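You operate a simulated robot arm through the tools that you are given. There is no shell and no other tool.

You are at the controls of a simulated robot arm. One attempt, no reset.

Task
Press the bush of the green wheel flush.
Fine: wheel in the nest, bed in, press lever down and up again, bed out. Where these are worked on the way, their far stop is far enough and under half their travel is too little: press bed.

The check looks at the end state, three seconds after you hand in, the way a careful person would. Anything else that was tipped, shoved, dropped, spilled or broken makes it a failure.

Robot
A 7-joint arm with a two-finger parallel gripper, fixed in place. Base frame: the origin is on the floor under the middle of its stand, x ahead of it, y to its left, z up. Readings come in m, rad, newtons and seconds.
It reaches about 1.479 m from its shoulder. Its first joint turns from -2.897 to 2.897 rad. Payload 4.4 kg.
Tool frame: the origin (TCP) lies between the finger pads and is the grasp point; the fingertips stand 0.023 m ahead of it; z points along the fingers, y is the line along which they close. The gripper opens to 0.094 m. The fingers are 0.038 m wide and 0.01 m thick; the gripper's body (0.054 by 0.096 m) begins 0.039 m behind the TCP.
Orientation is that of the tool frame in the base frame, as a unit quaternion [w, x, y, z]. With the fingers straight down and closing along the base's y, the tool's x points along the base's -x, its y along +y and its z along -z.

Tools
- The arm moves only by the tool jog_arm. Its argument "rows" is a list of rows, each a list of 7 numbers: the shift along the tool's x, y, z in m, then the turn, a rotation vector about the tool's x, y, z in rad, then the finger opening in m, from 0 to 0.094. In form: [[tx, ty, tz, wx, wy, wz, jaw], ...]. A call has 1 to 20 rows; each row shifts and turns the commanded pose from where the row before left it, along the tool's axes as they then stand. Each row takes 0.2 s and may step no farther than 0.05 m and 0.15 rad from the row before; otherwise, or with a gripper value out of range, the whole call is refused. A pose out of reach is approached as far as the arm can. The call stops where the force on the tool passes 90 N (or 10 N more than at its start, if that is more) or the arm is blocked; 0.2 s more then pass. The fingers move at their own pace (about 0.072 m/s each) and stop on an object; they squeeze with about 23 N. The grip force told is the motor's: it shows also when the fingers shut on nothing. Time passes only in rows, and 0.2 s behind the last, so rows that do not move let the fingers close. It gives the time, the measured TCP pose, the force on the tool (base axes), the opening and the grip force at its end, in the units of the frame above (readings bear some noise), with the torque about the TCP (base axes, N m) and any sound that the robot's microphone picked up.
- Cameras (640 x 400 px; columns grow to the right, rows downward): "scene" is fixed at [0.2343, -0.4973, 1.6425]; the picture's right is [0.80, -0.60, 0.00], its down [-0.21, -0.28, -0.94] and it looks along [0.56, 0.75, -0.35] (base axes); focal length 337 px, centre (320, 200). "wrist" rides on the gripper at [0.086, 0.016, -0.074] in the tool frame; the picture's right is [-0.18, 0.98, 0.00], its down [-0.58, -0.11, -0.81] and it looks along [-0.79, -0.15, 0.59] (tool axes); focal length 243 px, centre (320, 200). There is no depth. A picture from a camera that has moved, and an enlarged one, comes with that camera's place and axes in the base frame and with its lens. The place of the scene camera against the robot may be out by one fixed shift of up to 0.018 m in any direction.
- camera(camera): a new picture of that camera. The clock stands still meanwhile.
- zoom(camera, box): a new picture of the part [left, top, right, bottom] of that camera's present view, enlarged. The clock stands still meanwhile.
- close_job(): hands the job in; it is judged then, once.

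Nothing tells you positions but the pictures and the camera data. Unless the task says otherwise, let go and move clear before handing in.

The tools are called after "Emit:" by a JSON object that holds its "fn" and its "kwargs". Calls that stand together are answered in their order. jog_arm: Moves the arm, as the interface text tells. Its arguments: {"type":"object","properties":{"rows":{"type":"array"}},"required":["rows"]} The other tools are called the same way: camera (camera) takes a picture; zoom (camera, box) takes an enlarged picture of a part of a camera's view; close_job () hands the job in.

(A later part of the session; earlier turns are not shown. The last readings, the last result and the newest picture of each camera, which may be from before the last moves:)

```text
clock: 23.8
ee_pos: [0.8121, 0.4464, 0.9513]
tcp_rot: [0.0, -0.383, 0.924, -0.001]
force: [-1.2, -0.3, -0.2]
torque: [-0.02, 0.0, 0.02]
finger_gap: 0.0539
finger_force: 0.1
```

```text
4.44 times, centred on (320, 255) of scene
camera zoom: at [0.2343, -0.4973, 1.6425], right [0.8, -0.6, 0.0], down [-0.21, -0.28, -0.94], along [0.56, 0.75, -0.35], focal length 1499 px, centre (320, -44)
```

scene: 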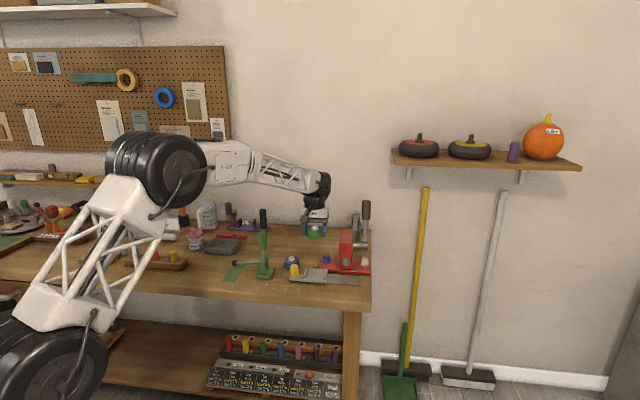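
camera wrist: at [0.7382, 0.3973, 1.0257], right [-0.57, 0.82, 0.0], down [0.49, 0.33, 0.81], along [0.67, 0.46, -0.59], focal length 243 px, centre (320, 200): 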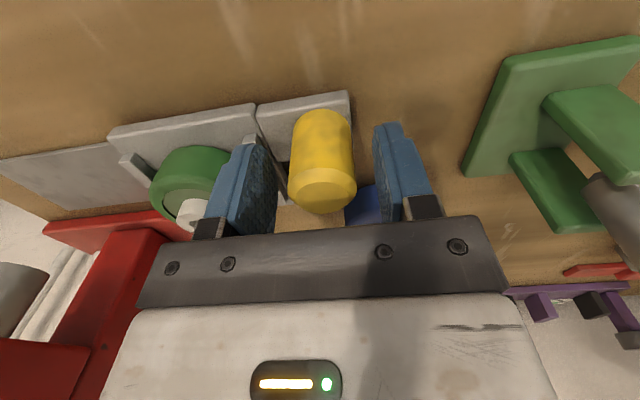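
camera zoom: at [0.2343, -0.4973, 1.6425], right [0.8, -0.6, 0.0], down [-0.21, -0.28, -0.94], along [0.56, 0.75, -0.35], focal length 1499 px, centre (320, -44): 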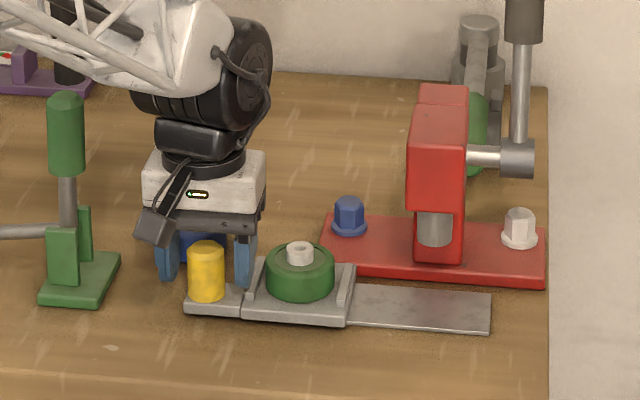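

The knob stands between the fingers with nothing else touching. I'll close on it.

Emit:
{"fn": "jog_arm", "kwargs": {"rows": [[0, 0, 0, 0, 0, 0, 0.036], [0, 0, 0, 0, 0, 0, 0.022], [0, 0, 0, 0, 0, 0, 0.018], [0, 0, 0, 0, 0, 0, 0.018]]}}

Emit:
{"fn": "camera", "kwargs": {"camera": "wrist"}}

```text
clock: 24.8
ee_pos: [0.811, 0.4445, 0.9521]
tcp_rot: [0.0, -0.383, 0.924, 0.001]
force: [2.8, 0.1, -0.6]
torque: [0.4, 0.39, -0.02]
finger_gap: 0.0317
finger_force: 45.2
```

```text
taken
camera wrist: at [0.7382, 0.3973, 1.0256], right [-0.57, 0.82, 0.0], down [0.49, 0.33, 0.81], along [0.67, 0.46, -0.59], focal length 243 px, centre (320, 200)
```

wrist: 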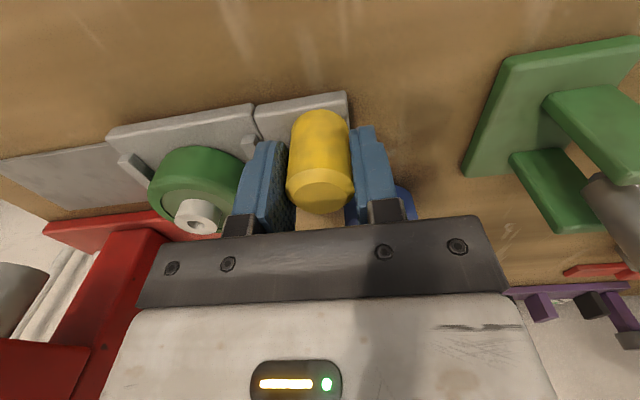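

The knob is gripped at 0.0317 m. I'll slide the bed right, first a short test move, watching the force.

Emit:
{"fn": "jog_arm", "kwargs": {"rows": [[0, -0.004, 0, 0, 0, 0, 0.018], [0, -0.008, 0, 0, 0, 0, 0.018], [0, -0.008, 0, 0, 0, 0, 0.018], [0, 0, 0, 0, 0, 0, 0.018]]}}

Emit:
{"fn": "zoom", "kwargs": {"camera": "scene", "box": [260, 210, 380, 300]}}

```text
clock: 25.8
ee_pos: [0.8253, 0.432, 0.951]
tcp_rot: [0.0, -0.383, 0.924, 0.0]
force: [-22.8, -23.0, 20.2]
torque: [0.17, 0.63, -0.02]
finger_gap: 0.0318
finger_force: 45.0
```

```text
4.44 times, centred on (320, 255) of scene
camera zoom: at [0.2343, -0.4973, 1.6425], right [0.8, -0.6, 0.0], down [-0.21, -0.28, -0.94], along [0.56, 0.75, -0.35], focal length 1499 px, centre (320, -44)
```

zoom: 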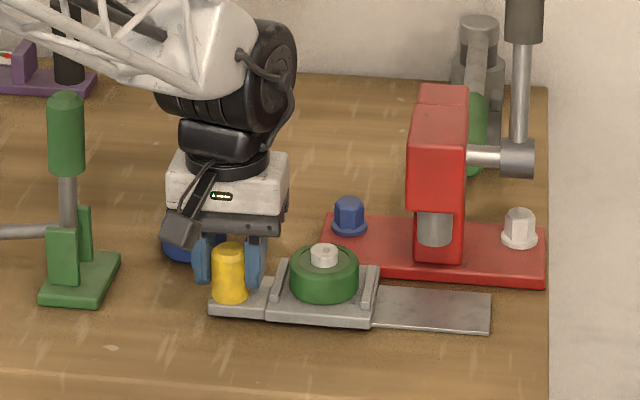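

The bed followed by 20 mm and the wheel is riding along, but there's about 32 N sideways toward the bench front and 20 N up. I'll check the exact hand pose from the wrist camera before going on.

Emit:
{"fn": "camera", "kwargs": {"camera": "wrist"}}

Emit:
{"fn": "jog_arm", "kwargs": {"rows": [[0, 0, 0, 0, 0, 0, 0.018]]}}

```text
taken
camera wrist: at [0.7526, 0.3835, 1.0254], right [-0.57, 0.82, 0.0], down [0.49, 0.33, 0.81], along [0.67, 0.46, -0.59], focal length 243 px, centre (320, 200)
```

wrist: 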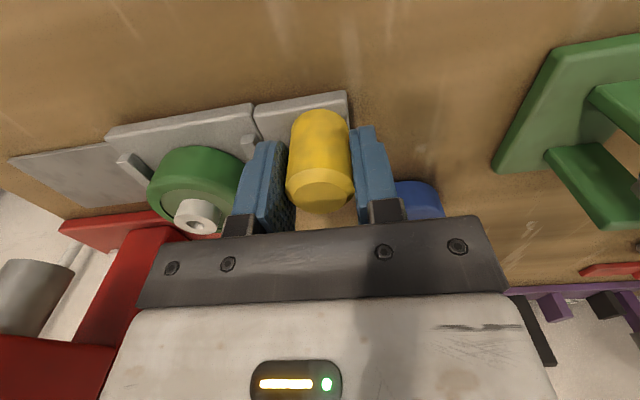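

```text
clock: 26.2
ee_pos: [0.8249, 0.4316, 0.9513]
tcp_rot: [0.0, -0.382, 0.924, 0.0]
force: [-22.2, -23.5, 19.9]
torque: [0.2, 0.58, -0.02]
finger_gap: 0.0316
finger_force: 45.7
```

The hand moved exactly along the bench, so the side load comes from gripping the knob rigidly against the guide. I'll loosen the fingers to a 2 mm cage around the knob and push it with the finger faces instead.

Emit:
{"fn": "jog_arm", "kwargs": {"rows": [[0, 0, 0, 0, 0, 0, 0.036], [0, 0, 0, 0, 0, 0, 0.036], [0, -0.004, 0, 0, 0, 0, 0.036], [0, -0.006, 0, 0, 0, 0, 0.036], [0, -0.008, 0, 0, 0, 0, 0.036], [0, -0.008, 0, 0, 0, 0, 0.036], [0, 0, 0, 0, 0, 0, 0.036]]}}

Emit:
{"fn": "camera", "kwargs": {"camera": "wrist"}}

Emit:
{"fn": "zoom", "kwargs": {"camera": "scene", "box": [260, 210, 380, 300]}}

```text
clock: 27.8
ee_pos: [0.8429, 0.4142, 0.9516]
tcp_rot: [0.0, -0.383, 0.924, 0.0]
force: [-0.8, 1.1, 0.7]
torque: [-0.02, -0.03, -0.01]
finger_gap: 0.0365
finger_force: 0.4
```

```text
taken
camera wrist: at [0.7719, 0.3659, 1.0252], right [-0.57, 0.82, 0.0], down [0.49, 0.33, 0.81], along [0.67, 0.46, -0.59], focal length 243 px, centre (320, 200)
```

wrist: 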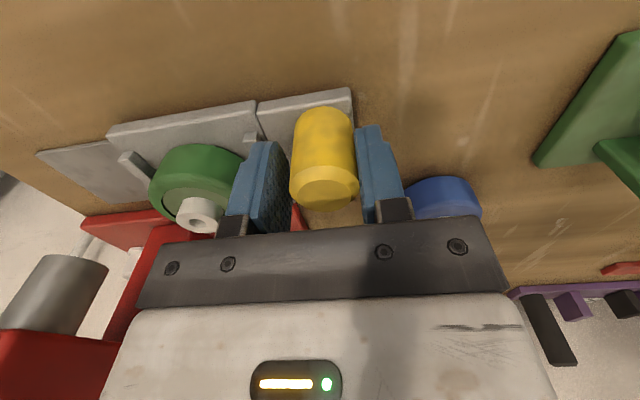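

```text
4.44 times, centred on (320, 255) of scene
camera zoom: at [0.2343, -0.4973, 1.6425], right [0.8, -0.6, 0.0], down [-0.21, -0.28, -0.94], along [0.56, 0.75, -0.35], focal length 1499 px, centre (320, -44)
```

zoom: 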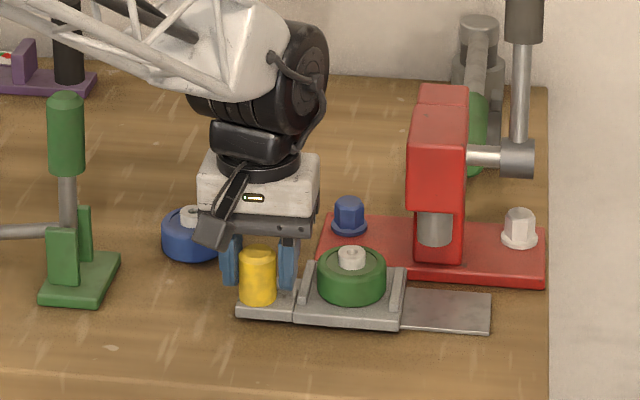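

The load is gone and the bed slides freely, with the wheel seated. If I kept caging to the end, the gripper body would come within about 3 mm of the press head, so I'll push 25 mm more and then swap to closed fingers pushing from the left.

Emit:
{"fn": "jog_arm", "kwargs": {"rows": [[0, -0.005, 0, 0, 0, 0, 0.036], [0, -0.008, 0, 0, 0, 0, 0.036], [0, -0.008, 0, 0, 0, 0, 0.036], [0, -0.004, 0, 0, 0, 0, 0.036], [0, 0.002, 0, 0, 0, 0, 0.046], [0, 0, 0, 0, 0, 0, 0.05], [0, 0, -0.02, 0, 0, 0, 0.05], [0, 0, -0.03, 0, 0, 0, 0.05], [0, 0, 0, 0, 0, 0, 0.05]]}}

Emit:
{"fn": "camera", "kwargs": {"camera": "wrist"}}

Emit:
{"fn": "zoom", "kwargs": {"camera": "scene", "box": [260, 210, 380, 300]}}

```text
clock: 29.8
ee_pos: [0.8606, 0.3981, 1.0018]
tcp_rot: [-0.001, -0.382, 0.924, 0.0]
force: [0.1, 0.4, 0.5]
torque: [0.0, 0.0, -0.01]
finger_gap: 0.0501
finger_force: 0.1
```

```text
taken
camera wrist: at [0.7889, 0.3501, 1.0758], right [-0.57, 0.82, 0.0], down [0.49, 0.33, 0.81], along [0.67, 0.46, -0.59], focal length 243 px, centre (320, 200)
```

wrist: 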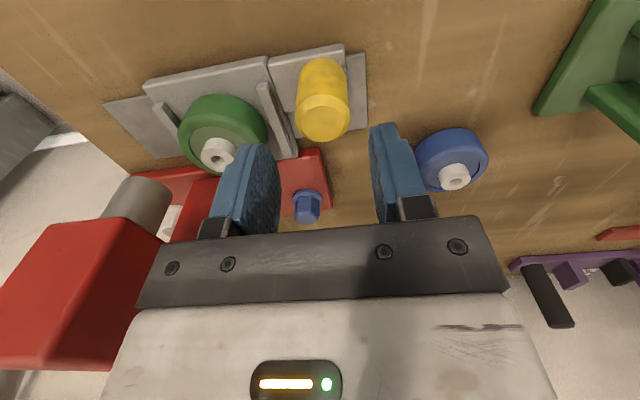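

```text
4.44 times, centred on (320, 255) of scene
camera zoom: at [0.2343, -0.4973, 1.6425], right [0.8, -0.6, 0.0], down [-0.21, -0.28, -0.94], along [0.56, 0.75, -0.35], focal length 1499 px, centre (320, -44)
```

zoom: 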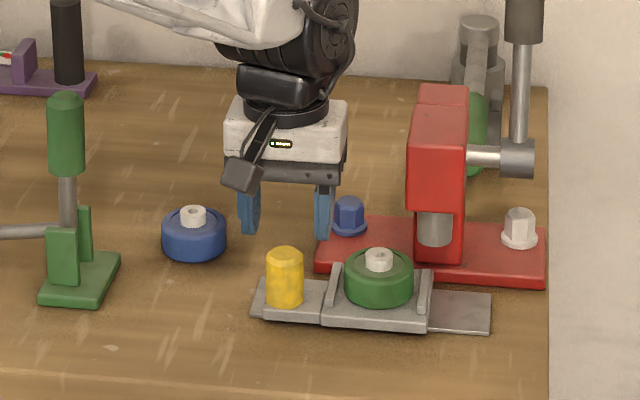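

The wheel needs about 47 mm more to reach the ram. I'll shut the fingers, shift left of the knob and go back down.

Emit:
{"fn": "jog_arm", "kwargs": {"rows": [[0.001, 0.017, 0, 0, 0, 0, 0.02], [0.001, 0.017, 0, 0, 0, 0, 0.0], [0, 0, 0, 0, 0, 0, 0.0], [0, 0, 0.02, 0, 0, 0, 0.0], [0, 0, 0.02, 0, 0, 0, 0.0], [0, 0, 0.01, 0, 0, 0, 0.0], [0, 0, 0, 0, 0, 0, 0.0]]}}

Emit:
{"fn": "camera", "kwargs": {"camera": "wrist"}}

Emit:
{"fn": "zoom", "kwargs": {"camera": "scene", "box": [260, 210, 380, 300]}}

```text
clock: 31.4
ee_pos: [0.8341, 0.4215, 0.9511]
tcp_rot: [0.0, -0.384, 0.924, 0.0]
force: [0.5, 0.5, -0.4]
torque: [-0.01, -0.01, 0.02]
finger_gap: 0.0
finger_force: 23.5
```

```text
taken
camera wrist: at [0.7618, 0.3732, 1.0245], right [-0.57, 0.82, 0.0], down [0.49, 0.33, 0.81], along [0.66, 0.46, -0.59], focal length 243 px, centre (320, 200)
```

wrist: 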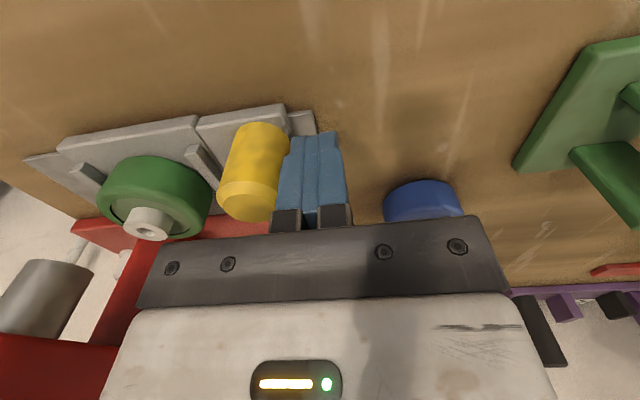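

```text
4.44 times, centred on (320, 255) of scene
camera zoom: at [0.2343, -0.4973, 1.6425], right [0.8, -0.6, 0.0], down [-0.21, -0.28, -0.94], along [0.56, 0.75, -0.35], focal length 1499 px, centre (320, -44)
```

zoom: 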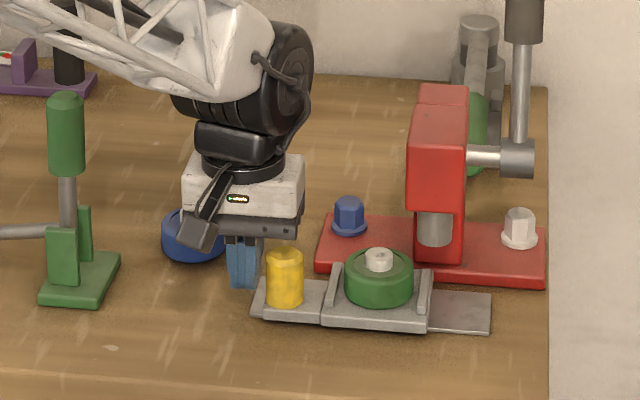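

The closed fingers are about 8 mm left of the knob. I'll push right most of the way, then feel for the far stop.

Emit:
{"fn": "jog_arm", "kwargs": {"rows": [[0, -0.006, 0, 0, 0, 0, 0.0], [0, -0.004, 0, 0, 0, 0, 0.0], [0, -0.006, 0, 0, 0, 0, 0.0], [0, -0.007, 0, 0, 0, 0, 0.0], [0, -0.007, 0, 0, 0, 0, 0.0], [0, -0.007, 0, 0, 0, 0, 0.0], [0, -0.007, 0, 0, 0, 0, 0.0], [0, -0.004, 0, 0, 0, 0, 0.0], [0, 0, 0, 0, 0, 0, 0.0]]}}

Emit:
{"fn": "camera", "kwargs": {"camera": "wrist"}}

Emit:
{"fn": "zoom", "kwargs": {"camera": "scene", "box": [260, 210, 380, 300]}}

```text
clock: 33.4
ee_pos: [0.8686, 0.3878, 0.9513]
tcp_rot: [0.0, -0.383, 0.924, -0.001]
force: [-0.3, 0.6, -0.2]
torque: [0.01, 0.01, 0.0]
finger_gap: 0.0
finger_force: 22.9
```

```text
taken
camera wrist: at [0.7957, 0.3399, 1.0251], right [-0.57, 0.82, 0.0], down [0.49, 0.33, 0.81], along [0.66, 0.46, -0.59], focal length 243 px, centre (320, 200)
```

wrist: 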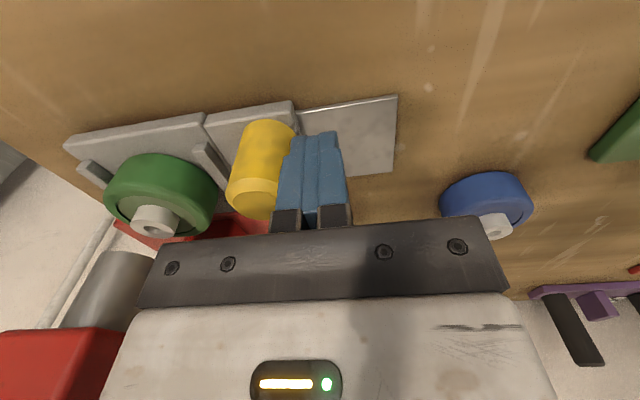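

```text
4.44 times, centred on (320, 255) of scene
camera zoom: at [0.2343, -0.4973, 1.6425], right [0.8, -0.6, 0.0], down [-0.21, -0.28, -0.94], along [0.56, 0.75, -0.35], focal length 1499 px, centre (320, -44)
```

zoom: 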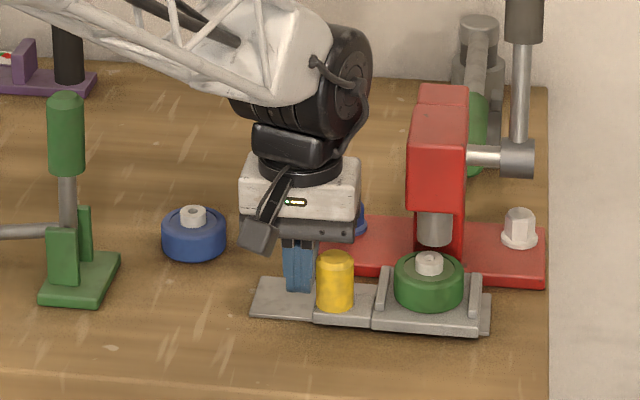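

The wheel is nearly under the ram, with about 6 mm to go. I'll continue in 2 mm steps until it meets the stop.

Emit:
{"fn": "jog_arm", "kwargs": {"rows": [[0, -0.002, 0, 0, 0, 0, 0.0], [0, -0.002, 0, 0, 0, 0, 0.0], [0, -0.002, 0, 0, 0, 0, 0.0], [0, -0.001, 0, 0, 0, 0, 0.0], [0, 0, 0, 0, 0, 0, 0.0]]}}

Emit:
{"fn": "zoom", "kwargs": {"camera": "scene", "box": [320, 240, 380, 280]}}

```text
clock: 34.6
ee_pos: [0.8714, 0.3843, 0.9518]
tcp_rot: [0.0, -0.383, 0.924, -0.001]
force: [-53.3, 46.0, 2.8]
torque: [-0.17, -0.15, -0.07]
finger_gap: 0.0
finger_force: 22.8
```

```text
10.00 times, centred on (350, 260) of scene
camera zoom: at [0.2343, -0.4973, 1.6425], right [0.8, -0.6, 0.0], down [-0.21, -0.28, -0.94], along [0.56, 0.75, -0.35], focal length 3373 px, centre (20, -400)
```

zoom: 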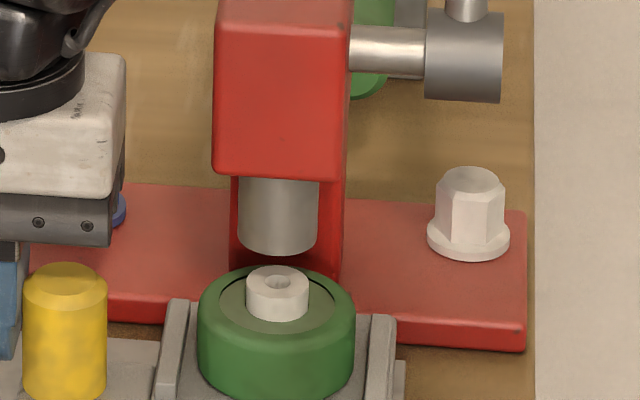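

The bed is against its far stop (about 70 N) and the bush lines up under the ram. I'll back off, rise, and move to a view of the lever.

Emit:
{"fn": "jog_arm", "kwargs": {"rows": [[0, 0.004, 0, 0, 0, 0, 0.0], [0, 0.004, 0, 0, 0, 0, 0.0], [0, 0, -0.03, 0, 0, 0, 0.0], [0, 0, -0.045, 0, 0, 0, 0.02], [0, 0, -0.045, 0, 0, 0, 0.05], [0, 0, -0.045, 0, 0, 0, 0.06], [0, 0, -0.045, 0, 0, 0, 0.06], [0, 0, -0.045, 0, 0, 0, 0.06], [0, 0, -0.045, 0, 0, 0, 0.06], [0, 0, -0.045, 0, 0, 0, 0.06], [0.0097, -0.0433, 0, 0, 0, 0, 0.06], [0.0097, -0.0433, 0, 0, 0, 0, 0.06], [0.0097, -0.0433, 0, 0, 0, 0, 0.06], [0.0097, -0.0433, 0, 0, 0, 0, 0.06], [0, 0, 0, 0, 0, 0, 0.06]]}}

Emit:
{"fn": "camera", "kwargs": {"camera": "wrist"}}

Emit:
{"fn": "camera", "kwargs": {"camera": "scene"}}

```text
clock: 37.8
ee_pos: [0.961, 0.239, 1.297]
tcp_rot: [0.0, -0.383, 0.924, 0.001]
force: [1.0, 0.0, -0.6]
torque: [-0.02, -0.01, 0.0]
finger_gap: 0.0603
finger_force: 0.2
```

```text
taken
camera wrist: at [0.8896, 0.1896, 1.3709], right [-0.57, 0.82, 0.0], down [0.49, 0.33, 0.81], along [0.67, 0.46, -0.59], focal length 243 px, centre (320, 200)
```

wrist: 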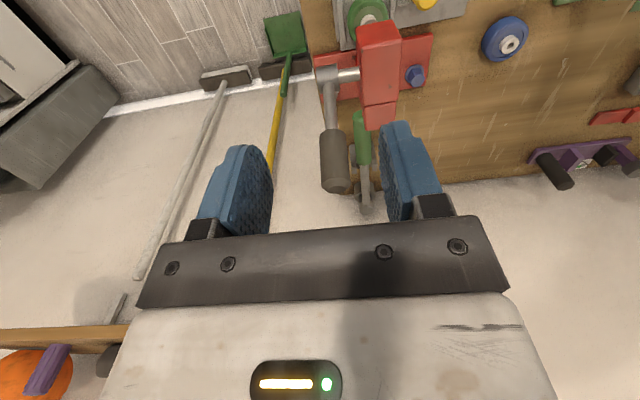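

```text
taken
```

scene: 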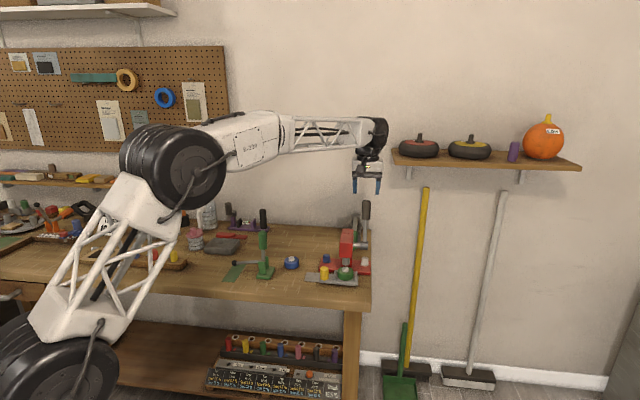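

I can see the lever from the front, standing just left of centre in the wrist view. I'll enlarge it to measure hub and grip.

Emit:
{"fn": "zoom", "kwargs": {"camera": "wrist", "box": [280, 0, 440, 220]}}

Emit:
{"fn": "zoom", "kwargs": {"camera": "scene", "box": [310, 180, 390, 290]}}

```text
1.82 times, centred on (360, 110) of wrist
camera zoom: at [0.8896, 0.1896, 1.3709], right [-0.57, 0.82, 0.0], down [0.49, 0.33, 0.81], along [0.67, 0.46, -0.59], focal length 441 px, centre (247, 364)
```

zoom: 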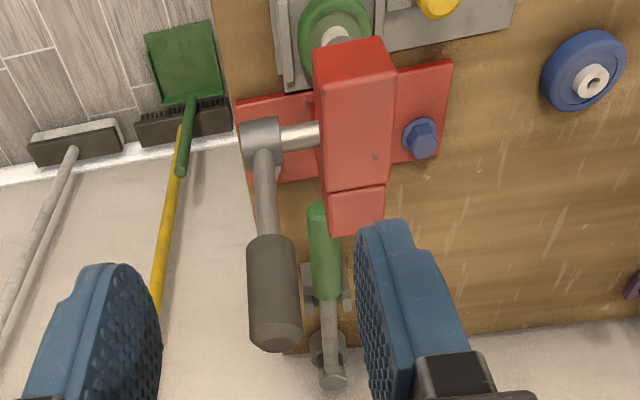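

```text
3.64 times, centred on (350, 235) of scene
camera zoom: at [0.2343, -0.4973, 1.6425], right [0.8, -0.6, 0.0], down [-0.21, -0.28, -0.94], along [0.56, 0.75, -0.35], focal length 1227 px, centre (211, 73)
```

zoom: 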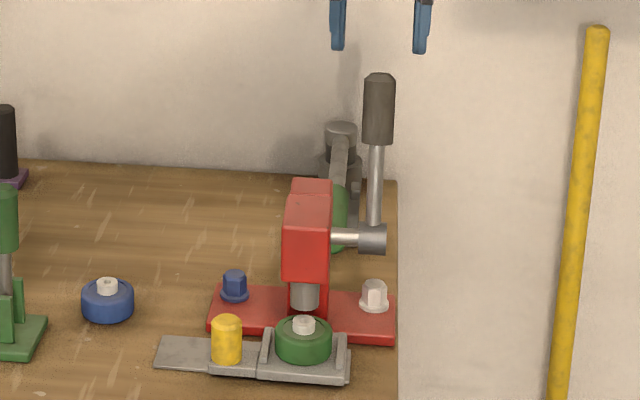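

I place the hub at about r=0.513, d=0.925, z=1.055 (r runs along the bench, d is its depth). The tip is at r=0.514, d=0.962, z=1.205, so the lever leans back slightly. I'll hover the open fingers straddling the tip and check.

Emit:
{"fn": "jog_arm", "kwargs": {"rows": [[-0.0358, -0.001, 0, 0, 0, 0, 0.06], [-0.0358, -0.001, 0, 0, 0, 0, 0.06], [-0.0358, -0.0008, 0, 0, 0, 0, 0.06], [0, 0, 0.03, 0, 0, 0, 0.06], [0, 0, 0.025, 0, 0, 0, 0.06], [0, 0, 0, 0, 0, 0, 0.06]]}}

Emit:
{"fn": "camera", "kwargs": {"camera": "wrist"}}

Emit:
{"fn": "zoom", "kwargs": {"camera": "scene", "box": [310, 160, 410, 290]}}

```text
clock: 39.2
ee_pos: [1.04, 0.3128, 1.2395]
tcp_rot: [-0.001, -0.383, 0.924, -0.001]
force: [0.2, 0.0, 0.2]
torque: [-0.01, 0.0, -0.02]
finger_gap: 0.0601
finger_force: 0.1
```

```text
taken
camera wrist: at [0.968, 0.2638, 1.3141], right [-0.57, 0.82, 0.0], down [0.49, 0.33, 0.81], along [0.67, 0.46, -0.59], focal length 243 px, centre (320, 200)
```

wrist: 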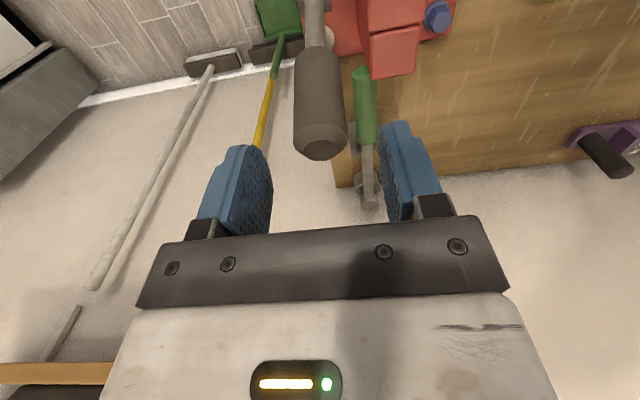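

```text
3.08 times, centred on (360, 225) of scene
camera zoom: at [0.2343, -0.4973, 1.6425], right [0.8, -0.6, 0.0], down [-0.21, -0.28, -0.94], along [0.56, 0.75, -0.35], focal length 1038 px, centre (197, 123)
```

zoom: 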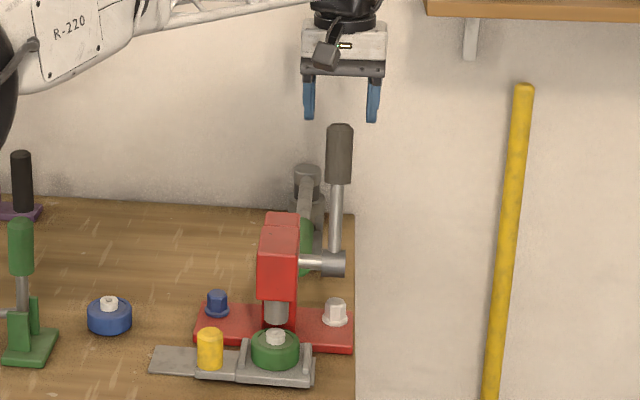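

The fingers straddle the lever tip and r is aligned to under a millimetre. I'll lower 53 mm so the black grip sits between the pads, and close.

Emit:
{"fn": "jog_arm", "kwargs": {"rows": [[0, 0, 0.025, 0, 0, 0, 0.06], [0, 0, 0.02, 0, 0, 0, 0.06], [0, 0, 0.008, 0, 0, 0, 0.06], [0, 0, 0, 0, 0, 0, 0.06]]}}

Emit:
{"fn": "camera", "kwargs": {"camera": "wrist"}}

Emit:
{"fn": "zoom", "kwargs": {"camera": "scene", "box": [310, 160, 410, 290]}}

```text
clock: 40.2
ee_pos: [1.0397, 0.3127, 1.1863]
tcp_rot: [-0.001, -0.383, 0.924, 0.0]
force: [0.9, 0.3, -0.5]
torque: [0.03, -0.03, 0.0]
finger_gap: 0.0601
finger_force: 0.1
```

```text
taken
camera wrist: at [0.9673, 0.2644, 1.261], right [-0.57, 0.82, 0.0], down [0.49, 0.33, 0.81], along [0.67, 0.46, -0.59], focal length 243 px, centre (320, 200)
```

wrist: 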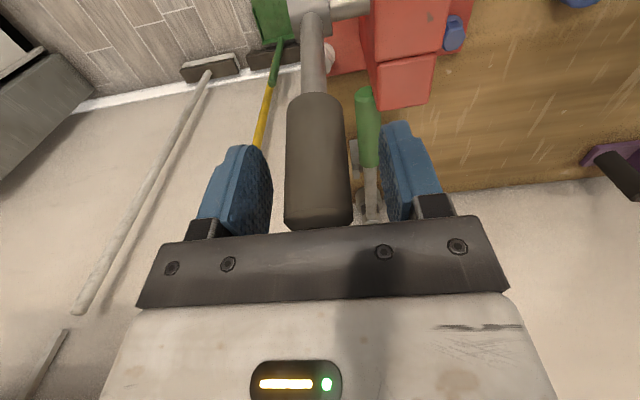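

```text
3.08 times, centred on (360, 225) of scene
camera zoom: at [0.2343, -0.4973, 1.6425], right [0.8, -0.6, 0.0], down [-0.21, -0.28, -0.94], along [0.56, 0.75, -0.35], focal length 1038 px, centre (197, 123)
```

zoom: 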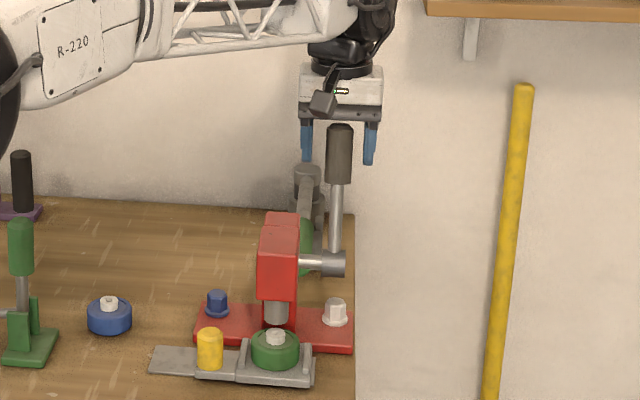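

The grip is between the pads with the tip just below the palm and no force. I'll close on it.

Emit:
{"fn": "jog_arm", "kwargs": {"rows": [[0, 0, 0, 0, 0, 0, 0.045], [0, 0, 0, 0, 0, 0, 0.034], [0, 0, 0, 0, 0, 0, 0.028], [0, 0, 0, 0, 0, 0, 0.022], [0, 0, 0, 0, 0, 0, 0.022]]}}

Emit:
{"fn": "camera", "kwargs": {"camera": "wrist"}}

```text
clock: 41.4
ee_pos: [1.04, 0.3116, 1.1867]
tcp_rot: [0.0, -0.383, 0.924, 0.0]
force: [27.7, -24.8, 2.1]
torque: [0.66, 0.29, -0.37]
finger_gap: 0.0316
finger_force: 45.3
```

```text
taken
camera wrist: at [0.9681, 0.2628, 1.2611], right [-0.56, 0.83, 0.0], down [0.49, 0.33, 0.81], along [0.67, 0.45, -0.59], focal length 243 px, centre (320, 200)
```

wrist: 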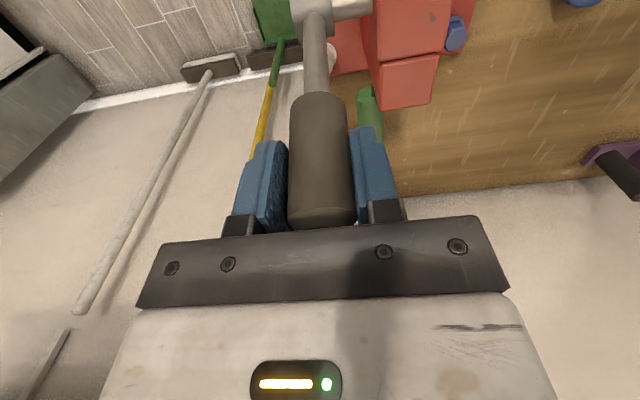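

The lever is gripped at 0.0316 m, but it pushes the hand about 37 N to the right, so I'm roughly 1 mm off. I'll relieve that, then start the lever along its arc about the hub in small steps and watch the force.

Emit:
{"fn": "jog_arm", "kwargs": {"rows": [[0, -0.001, 0, 0, 0, 0, 0.022], [0, 0, 0, 0, 0, 0, 0.022], [0.0094, 0, -0.0019, 0, 0, 0, 0.022], [0.0093, 0, -0.0013, 0, 0, 0, 0.022], [0, 0, 0, 0, 0, 0, 0.022]]}}

Emit:
{"fn": "camera", "kwargs": {"camera": "wrist"}}

Emit:
{"fn": "zoom", "kwargs": {"camera": "scene", "box": [310, 160, 410, 290]}}

```text
clock: 42.6
ee_pos: [1.0272, 0.2971, 1.1902]
tcp_rot: [-0.001, -0.382, 0.924, 0.001]
force: [31.8, -15.7, -16.3]
torque: [0.55, -1.45, 0.28]
finger_gap: 0.0318
finger_force: 45.3
```

```text
taken
camera wrist: at [0.9551, 0.2496, 1.264], right [-0.57, 0.82, 0.0], down [0.49, 0.33, 0.81], along [0.66, 0.46, -0.59], focal length 243 px, centre (320, 200)
```

wrist: 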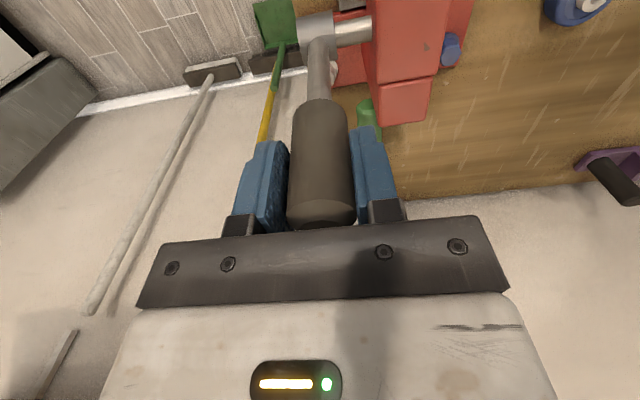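

```text
3.08 times, centred on (360, 225) of scene
camera zoom: at [0.2343, -0.4973, 1.6425], right [0.8, -0.6, 0.0], down [-0.21, -0.28, -0.94], along [0.56, 0.75, -0.35], focal length 1038 px, centre (197, 123)
```

zoom: 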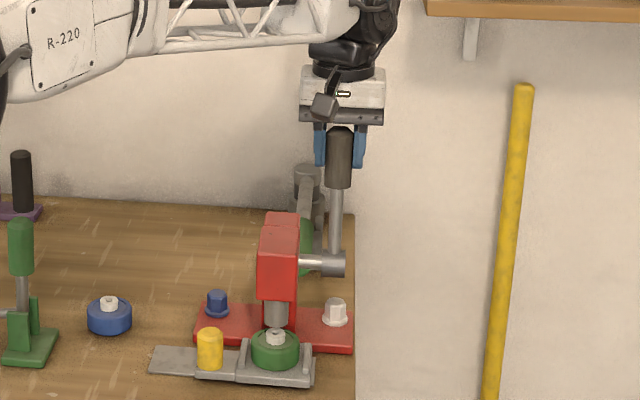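

The lever follows and the ram has started down. I'll continue along the arc, easing the sideways offset and aiming slightly lower.

Emit:
{"fn": "jog_arm", "kwargs": {"rows": [[0.0095, -0.001, 0.0003, 0, 0, 0, 0.022], [0.0095, -0.001, 0.0006, 0, 0, 0, 0.022], [0, 0, 0, 0, 0, 0, 0.022]]}}

Emit:
{"fn": "zoom", "kwargs": {"camera": "scene", "box": [310, 160, 410, 290]}}

Emit:
{"fn": "camera", "kwargs": {"camera": "wrist"}}

```text
clock: 43.4
ee_pos: [1.0149, 0.2836, 1.1902]
tcp_rot: [0.0, -0.384, 0.923, 0.001]
force: [0.3, 16.7, -14.4]
torque: [0.4, -1.44, 0.45]
finger_gap: 0.0318
finger_force: 44.9
```

```text
3.08 times, centred on (360, 225) of scene
camera zoom: at [0.2343, -0.4973, 1.6425], right [0.8, -0.6, 0.0], down [-0.21, -0.28, -0.94], along [0.56, 0.75, -0.35], focal length 1038 px, centre (197, 123)
```

zoom: 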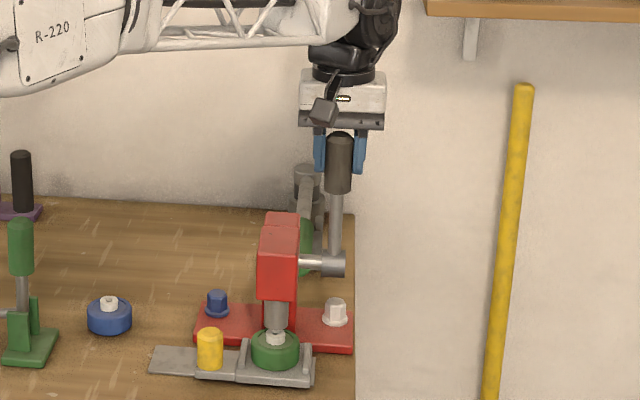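

```text
taken
camera wrist: at [0.9426, 0.2368, 1.2647], right [-0.57, 0.82, 0.0], down [0.49, 0.33, 0.81], along [0.66, 0.46, -0.59], focal length 243 px, centre (320, 200)
```

wrist: 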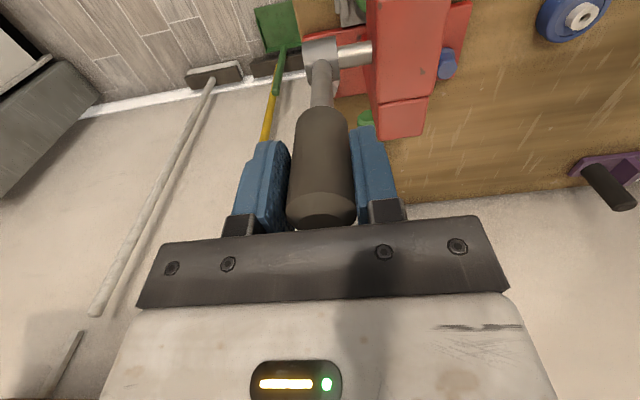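

The ram is just reaching the bush and the forces are modest. I'll keep on along the arc.

Emit:
{"fn": "jog_arm", "kwargs": {"rows": [[0.0094, 0.0004, 0.0012, 0, 0, 0, 0.022], [0.0094, 0, 0.0014, 0, 0, 0, 0.022], [0.0093, 0, 0.0021, 0, 0, 0, 0.022], [0, 0, 0, 0, 0, 0, 0.022]]}}

Emit:
{"fn": "zoom", "kwargs": {"camera": "scene", "box": [310, 160, 410, 290]}}

Emit:
{"fn": "camera", "kwargs": {"camera": "wrist"}}

```text
clock: 44.4
ee_pos: [0.9951, 0.2651, 1.1874]
tcp_rot: [0.0, -0.384, 0.923, -0.001]
force: [-15.3, 31.5, 1.1]
torque: [1.35, -0.66, 0.05]
finger_gap: 0.0317
finger_force: 44.9
```

```text
3.08 times, centred on (360, 225) of scene
camera zoom: at [0.2343, -0.4973, 1.6425], right [0.8, -0.6, 0.0], down [-0.21, -0.28, -0.94], along [0.56, 0.75, -0.35], focal length 1038 px, centre (197, 123)
```

zoom: 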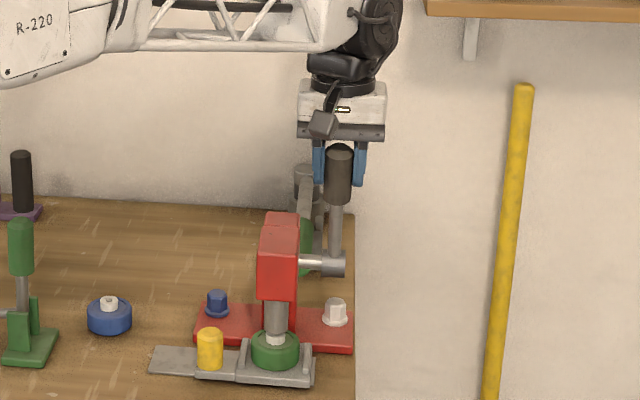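

```text
taken
camera wrist: at [0.9227, 0.2169, 1.2614], right [-0.57, 0.82, 0.0], down [0.49, 0.33, 0.81], along [0.67, 0.46, -0.59], focal length 243 px, centre (320, 200)
```

wrist: 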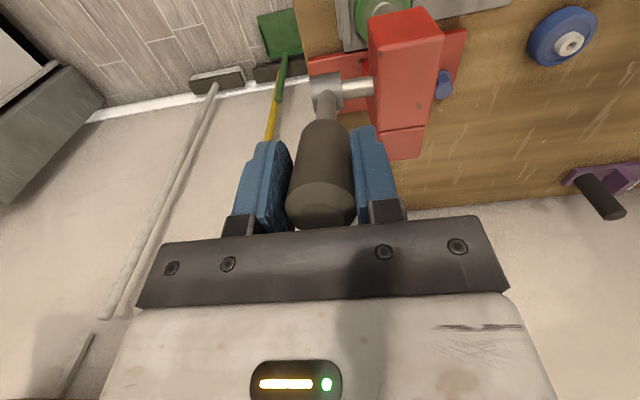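

It's moving well, with the lever 14° forward and the ram on the bush. I'll trim the sideways offset and continue.

Emit:
{"fn": "jog_arm", "kwargs": {"rows": [[0.0091, 0.0008, 0.0027, 0, 0, 0, 0.022], [0.0089, 0, 0.0033, 0, 0, 0, 0.022], [0.0086, 0, 0.0038, 0, 0, 0, 0.022], [0.0084, 0, 0.0045, 0, 0, 0, 0.022], [0, 0, 0, 0, 0, 0, 0.022]]}}

Emit:
{"fn": "zoom", "kwargs": {"camera": "scene", "box": [310, 160, 410, 290]}}

Emit:
{"fn": "camera", "kwargs": {"camera": "wrist"}}

```text
clock: 45.6
ee_pos: [0.971, 0.2386, 1.172]
tcp_rot: [0.0, -0.383, 0.924, 0.0]
force: [-23.2, 11.9, 13.1]
torque: [0.35, 0.1, 0.28]
finger_gap: 0.0333
finger_force: 12.2
```

```text
3.08 times, centred on (360, 225) of scene
camera zoom: at [0.2343, -0.4973, 1.6425], right [0.8, -0.6, 0.0], down [-0.21, -0.28, -0.94], along [0.56, 0.75, -0.35], focal length 1038 px, centre (197, 123)
```

zoom: 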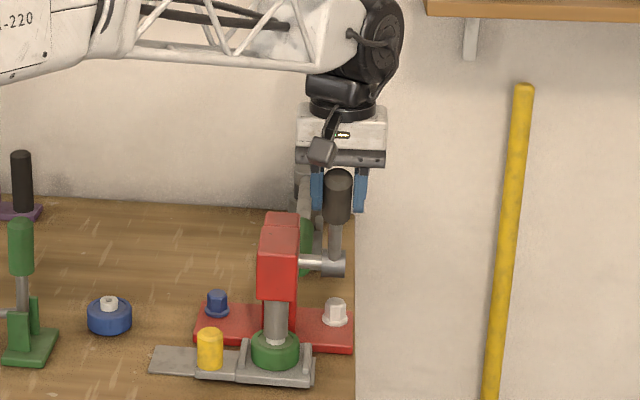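

```text
taken
camera wrist: at [0.8974, 0.1909, 1.2461], right [-0.57, 0.82, 0.0], down [0.49, 0.33, 0.81], along [0.67, 0.46, -0.59], focal length 243 px, centre (320, 200)
```

wrist: 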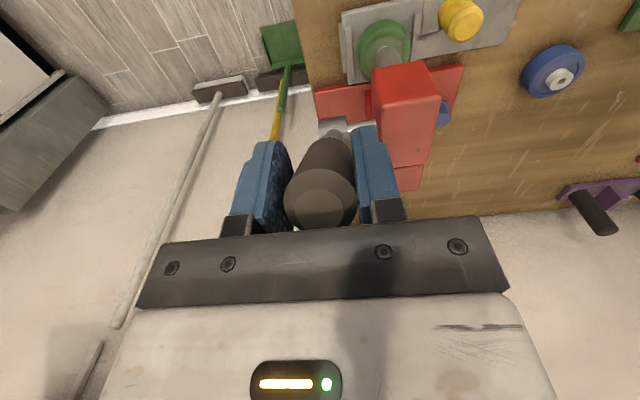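

The lever is about 30° forward and still between the pads. I'll look closely at the ram and bush.

Emit:
{"fn": "zoom", "kwargs": {"camera": "scene", "box": [320, 240, 380, 280]}}

Emit:
{"fn": "zoom", "kwargs": {"camera": "wrist", "box": [310, 0, 470, 100]}}

```text
10.00 times, centred on (350, 260) of scene
camera zoom: at [0.2343, -0.4973, 1.6425], right [0.8, -0.6, 0.0], down [-0.21, -0.28, -0.94], along [0.56, 0.75, -0.35], focal length 3373 px, centre (20, -400)
```

zoom: 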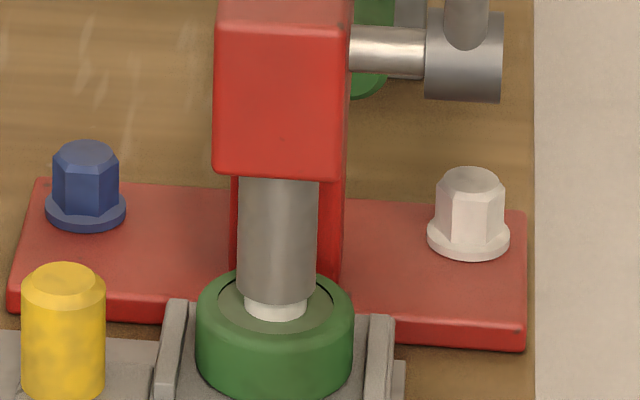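

```text
4.00 times, centred on (390, 50) of wrist
camera zoom: at [0.8974, 0.1909, 1.2461], right [-0.57, 0.82, 0.0], down [0.49, 0.33, 0.81], along [0.67, 0.46, -0.59], focal length 970 px, centre (40, 800)
```

zoom: 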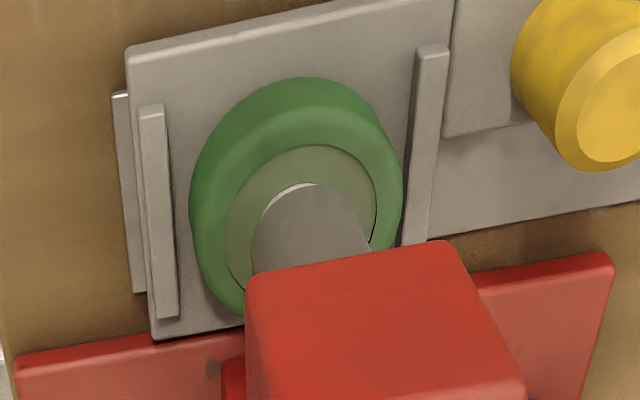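

The ram has pressed the bush roughly halfway. I'll continue the arc down.

Emit:
{"fn": "jog_arm", "kwargs": {"rows": [[0.0083, 0.0008, 0.0047, 0, 0, 0, 0.022], [0.0077, 0, 0.0057, 0, 0, 0, 0.022], [0.0072, 0, 0.0062, 0, 0, 0, 0.022], [0, 0, 0, 0, 0, 0, 0.022]]}}

Emit:
{"fn": "zoom", "kwargs": {"camera": "scene", "box": [320, 200, 395, 280]}}

Emit:
{"fn": "camera", "kwargs": {"camera": "wrist"}}

```text
clock: 46.6
ee_pos: [0.9546, 0.225, 1.1561]
tcp_rot: [0.001, -0.381, 0.924, 0.0]
force: [3.1, 12.5, 7.2]
torque: [1.65, -0.76, 0.22]
finger_gap: 0.0316
finger_force: 45.0
```

```text
5.00 times, centred on (358, 240) of scene
camera zoom: at [0.2343, -0.4973, 1.6425], right [0.8, -0.6, 0.0], down [-0.21, -0.28, -0.94], along [0.56, 0.75, -0.35], focal length 1687 px, centre (132, 0)
```

zoom: 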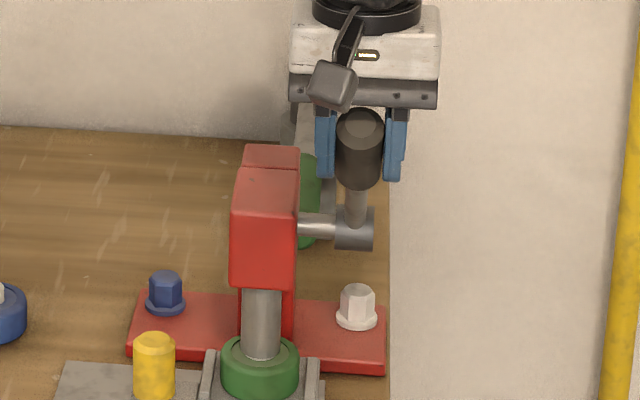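

```text
taken
camera wrist: at [0.8812, 0.1756, 1.2302], right [-0.57, 0.82, 0.0], down [0.49, 0.33, 0.81], along [0.67, 0.46, -0.59], focal length 243 px, centre (320, 200)
```

wrist: 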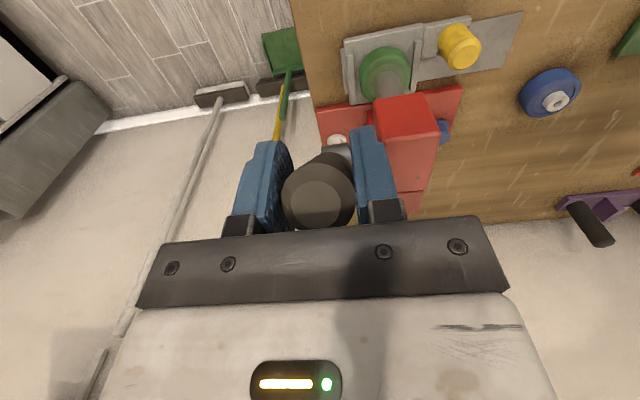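

The bush is nearly in and resistance is only about 13 N. I'll continue in small steps toward the stop.

Emit:
{"fn": "jog_arm", "kwargs": {"rows": [[0.0069, 0.0003, 0.0067, 0, 0, 0, 0.022], [0.0063, 0, 0.0071, 0, 0, 0, 0.022], [0, 0, 0, 0, 0, 0, 0.022]]}}

Emit:
{"fn": "zoom", "kwargs": {"camera": "scene", "box": [320, 240, 380, 280]}}

Emit:
{"fn": "zoom", "kwargs": {"camera": "wrist", "box": [310, 0, 470, 100]}}

```text
clock: 47.4
ee_pos: [0.9454, 0.2153, 1.1427]
tcp_rot: [0.003, -0.383, 0.924, 0.0]
force: [42.8, 19.1, 30.0]
torque: [1.12, -0.38, 0.48]
finger_gap: 0.0317
finger_force: 44.7
```

```text
10.00 times, centred on (350, 260) of scene
camera zoom: at [0.2343, -0.4973, 1.6425], right [0.8, -0.6, 0.0], down [-0.21, -0.28, -0.94], along [0.56, 0.75, -0.35], focal length 3373 px, centre (20, -400)
```

zoom: 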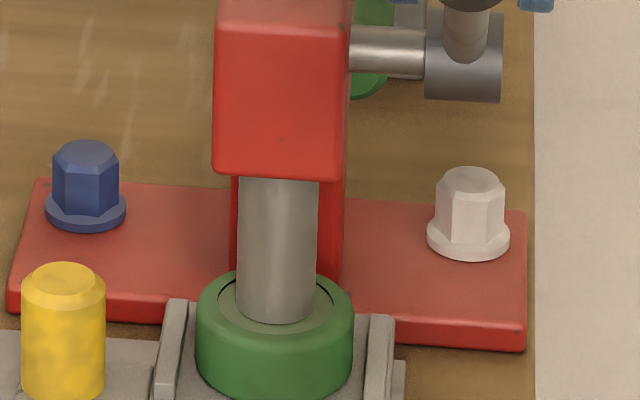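

```text
4.00 times, centred on (390, 50) of wrist
camera zoom: at [0.8725, 0.1672, 1.2182], right [-0.57, 0.82, 0.0], down [0.48, 0.33, 0.81], along [0.67, 0.46, -0.59], focal length 970 px, centre (40, 800)
```

zoom: 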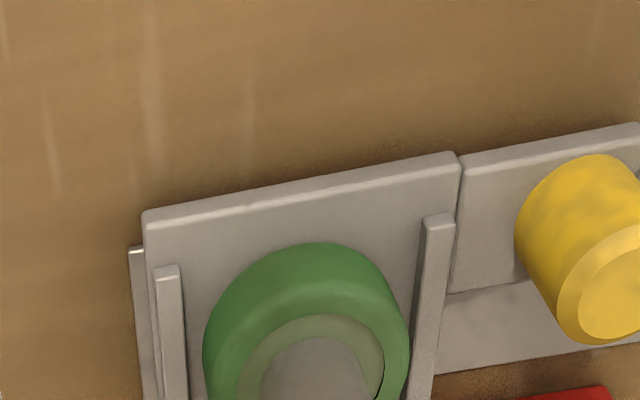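

The bush has disappeared under the ram and resistance has jumped to about 50 N, so it's bottoming. I'll press 1.5 mm further to make sure it's fully flush.

Emit:
{"fn": "jog_arm", "kwargs": {"rows": [[0.0008, 0, 0.0009, 0, 0, 0, 0.022], [0.0003, 0, 0.0003, 0, 0, 0, 0.022], [0, 0, 0, 0, 0, 0, 0.022]]}}

Emit:
{"fn": "zoom", "kwargs": {"camera": "scene", "box": [330, 255, 360, 280]}}

```text
clock: 48.2
ee_pos: [0.9441, 0.2141, 1.1424]
tcp_rot: [0.002, -0.382, 0.924, 0.001]
force: [55.5, 20.6, 55.3]
torque: [0.29, 0.1, 0.52]
finger_gap: 0.0317
finger_force: 44.8
```

```text
16.00 times, centred on (345, 268) of scene
camera zoom: at [0.2343, -0.4973, 1.6425], right [0.8, -0.6, 0.0], down [-0.21, -0.28, -0.94], along [0.56, 0.75, -0.35], focal length 5397 px, centre (-80, -880)
```

zoom: 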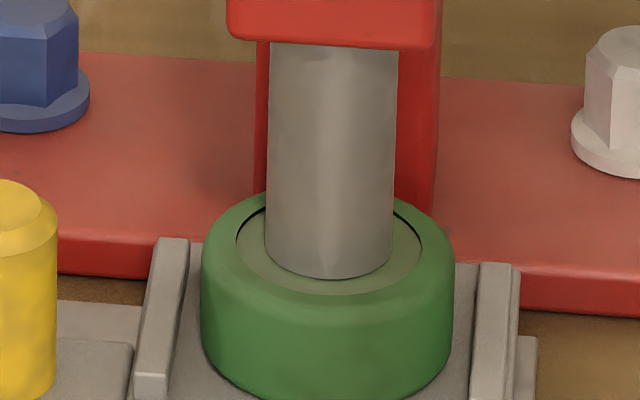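

The ram sits on the wheel hub with no white bush showing above the face and about 80 N on the hand, so it's fully pressed. Now I'll bring the lever back up along the same arc.

Emit:
{"fn": "jog_arm", "kwargs": {"rows": [[-0.0011, 0, -0.0012, 0, 0, 0, 0.022], [-0.0063, 0, -0.0071, 0, 0, 0, 0.022], [-0.0069, -0.0003, -0.0067, 0, 0, 0, 0.022], [-0.0072, 0, -0.0062, 0, 0, 0, 0.022], [-0.0077, 0, -0.0057, 0, 0, 0, 0.022], [-0.0083, -0.0004, -0.0047, 0, 0, 0, 0.022], [-0.0084, 0, -0.0045, 0, 0, 0, 0.022], [0, 0, 0, 0, 0, 0, 0.022]]}}

Emit:
{"fn": "zoom", "kwargs": {"camera": "scene", "box": [320, 200, 395, 280]}}

Emit:
{"fn": "camera", "kwargs": {"camera": "wrist"}}

```text
clock: 50.0
ee_pos: [0.9767, 0.2473, 1.1724]
tcp_rot: [-0.002, -0.383, 0.924, 0.001]
force: [-10.5, 16.3, -26.4]
torque: [-1.14, 0.04, -0.49]
finger_gap: 0.0318
finger_force: 45.3
```

```text
5.00 times, centred on (358, 240) of scene
camera zoom: at [0.2343, -0.4973, 1.6425], right [0.8, -0.6, 0.0], down [-0.21, -0.28, -0.94], along [0.56, 0.75, -0.35], focal length 1687 px, centre (132, 0)
```

zoom: 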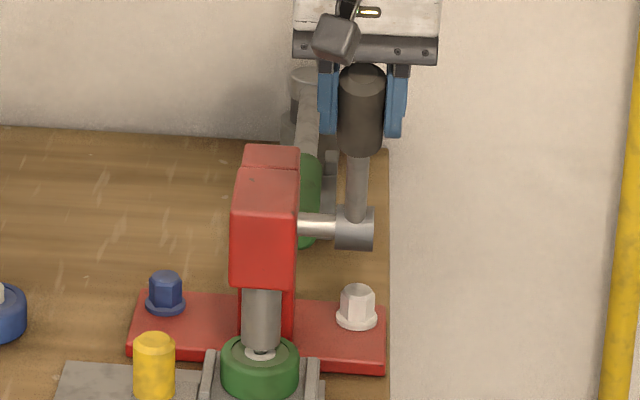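

```text
taken
camera wrist: at [0.9045, 0.1987, 1.2474], right [-0.57, 0.82, 0.0], down [0.49, 0.34, 0.8], along [0.66, 0.46, -0.59], focal length 243 px, centre (320, 200)
```

wrist: 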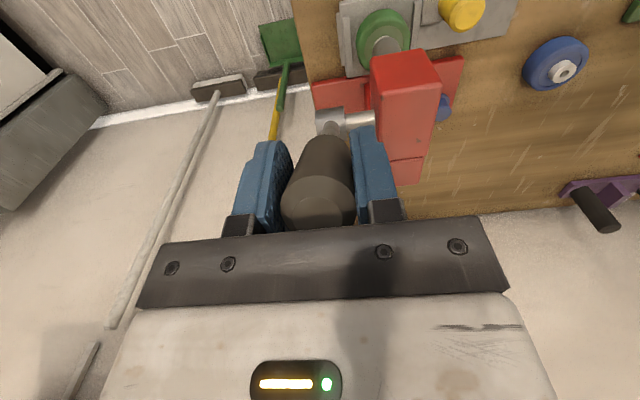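

The ram lifts off and the white bush is now level with the hub. I'll carry on raising the lever.

Emit:
{"fn": "jog_arm", "kwargs": {"rows": [[-0.0086, 0.0004, -0.0032, 0, 0, 0, 0.022], [-0.0089, 0, -0.003, 0, 0, 0, 0.022], [-0.0091, -0.0003, -0.0024, 0, 0, 0, 0.022], [-0.0093, -0.0003, -0.0019, 0, 0, 0, 0.022], [-0.0094, 0, -0.0013, 0, 0, 0, 0.022], [0, 0, 0, 0, 0, 0, 0.022]]}}

Emit:
{"fn": "zoom", "kwargs": {"camera": "scene", "box": [320, 200, 395, 280]}}

Emit:
{"fn": "camera", "kwargs": {"camera": "wrist"}}

```text
clock: 51.4
ee_pos: [1.0086, 0.2782, 1.1884]
tcp_rot: [0.0, -0.382, 0.924, 0.001]
force: [-22.4, 14.8, 11.7]
torque: [0.04, 0.42, 0.15]
finger_gap: 0.0336
finger_force: 12.6
```

```text
5.00 times, centred on (358, 240) of scene
camera zoom: at [0.2343, -0.4973, 1.6425], right [0.8, -0.6, 0.0], down [-0.21, -0.28, -0.94], along [0.56, 0.75, -0.35], focal length 1687 px, centre (132, 0)
```

zoom: 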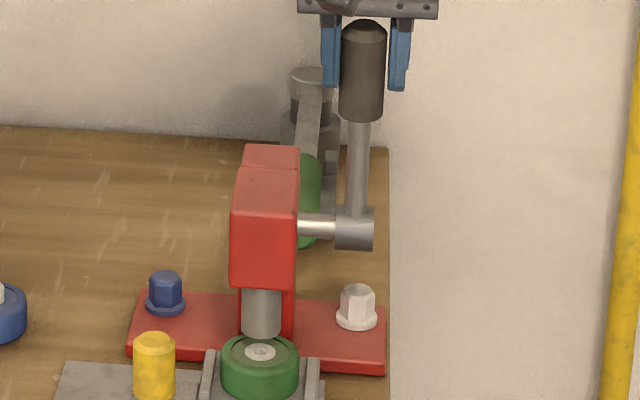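

```text
taken
camera wrist: at [0.9362, 0.2294, 1.2628], right [-0.57, 0.82, 0.0], down [0.49, 0.33, 0.81], along [0.67, 0.46, -0.59], focal length 243 px, centre (320, 200)
```

wrist: 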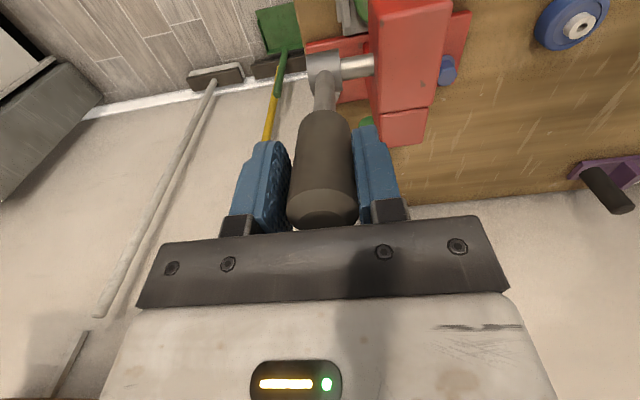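

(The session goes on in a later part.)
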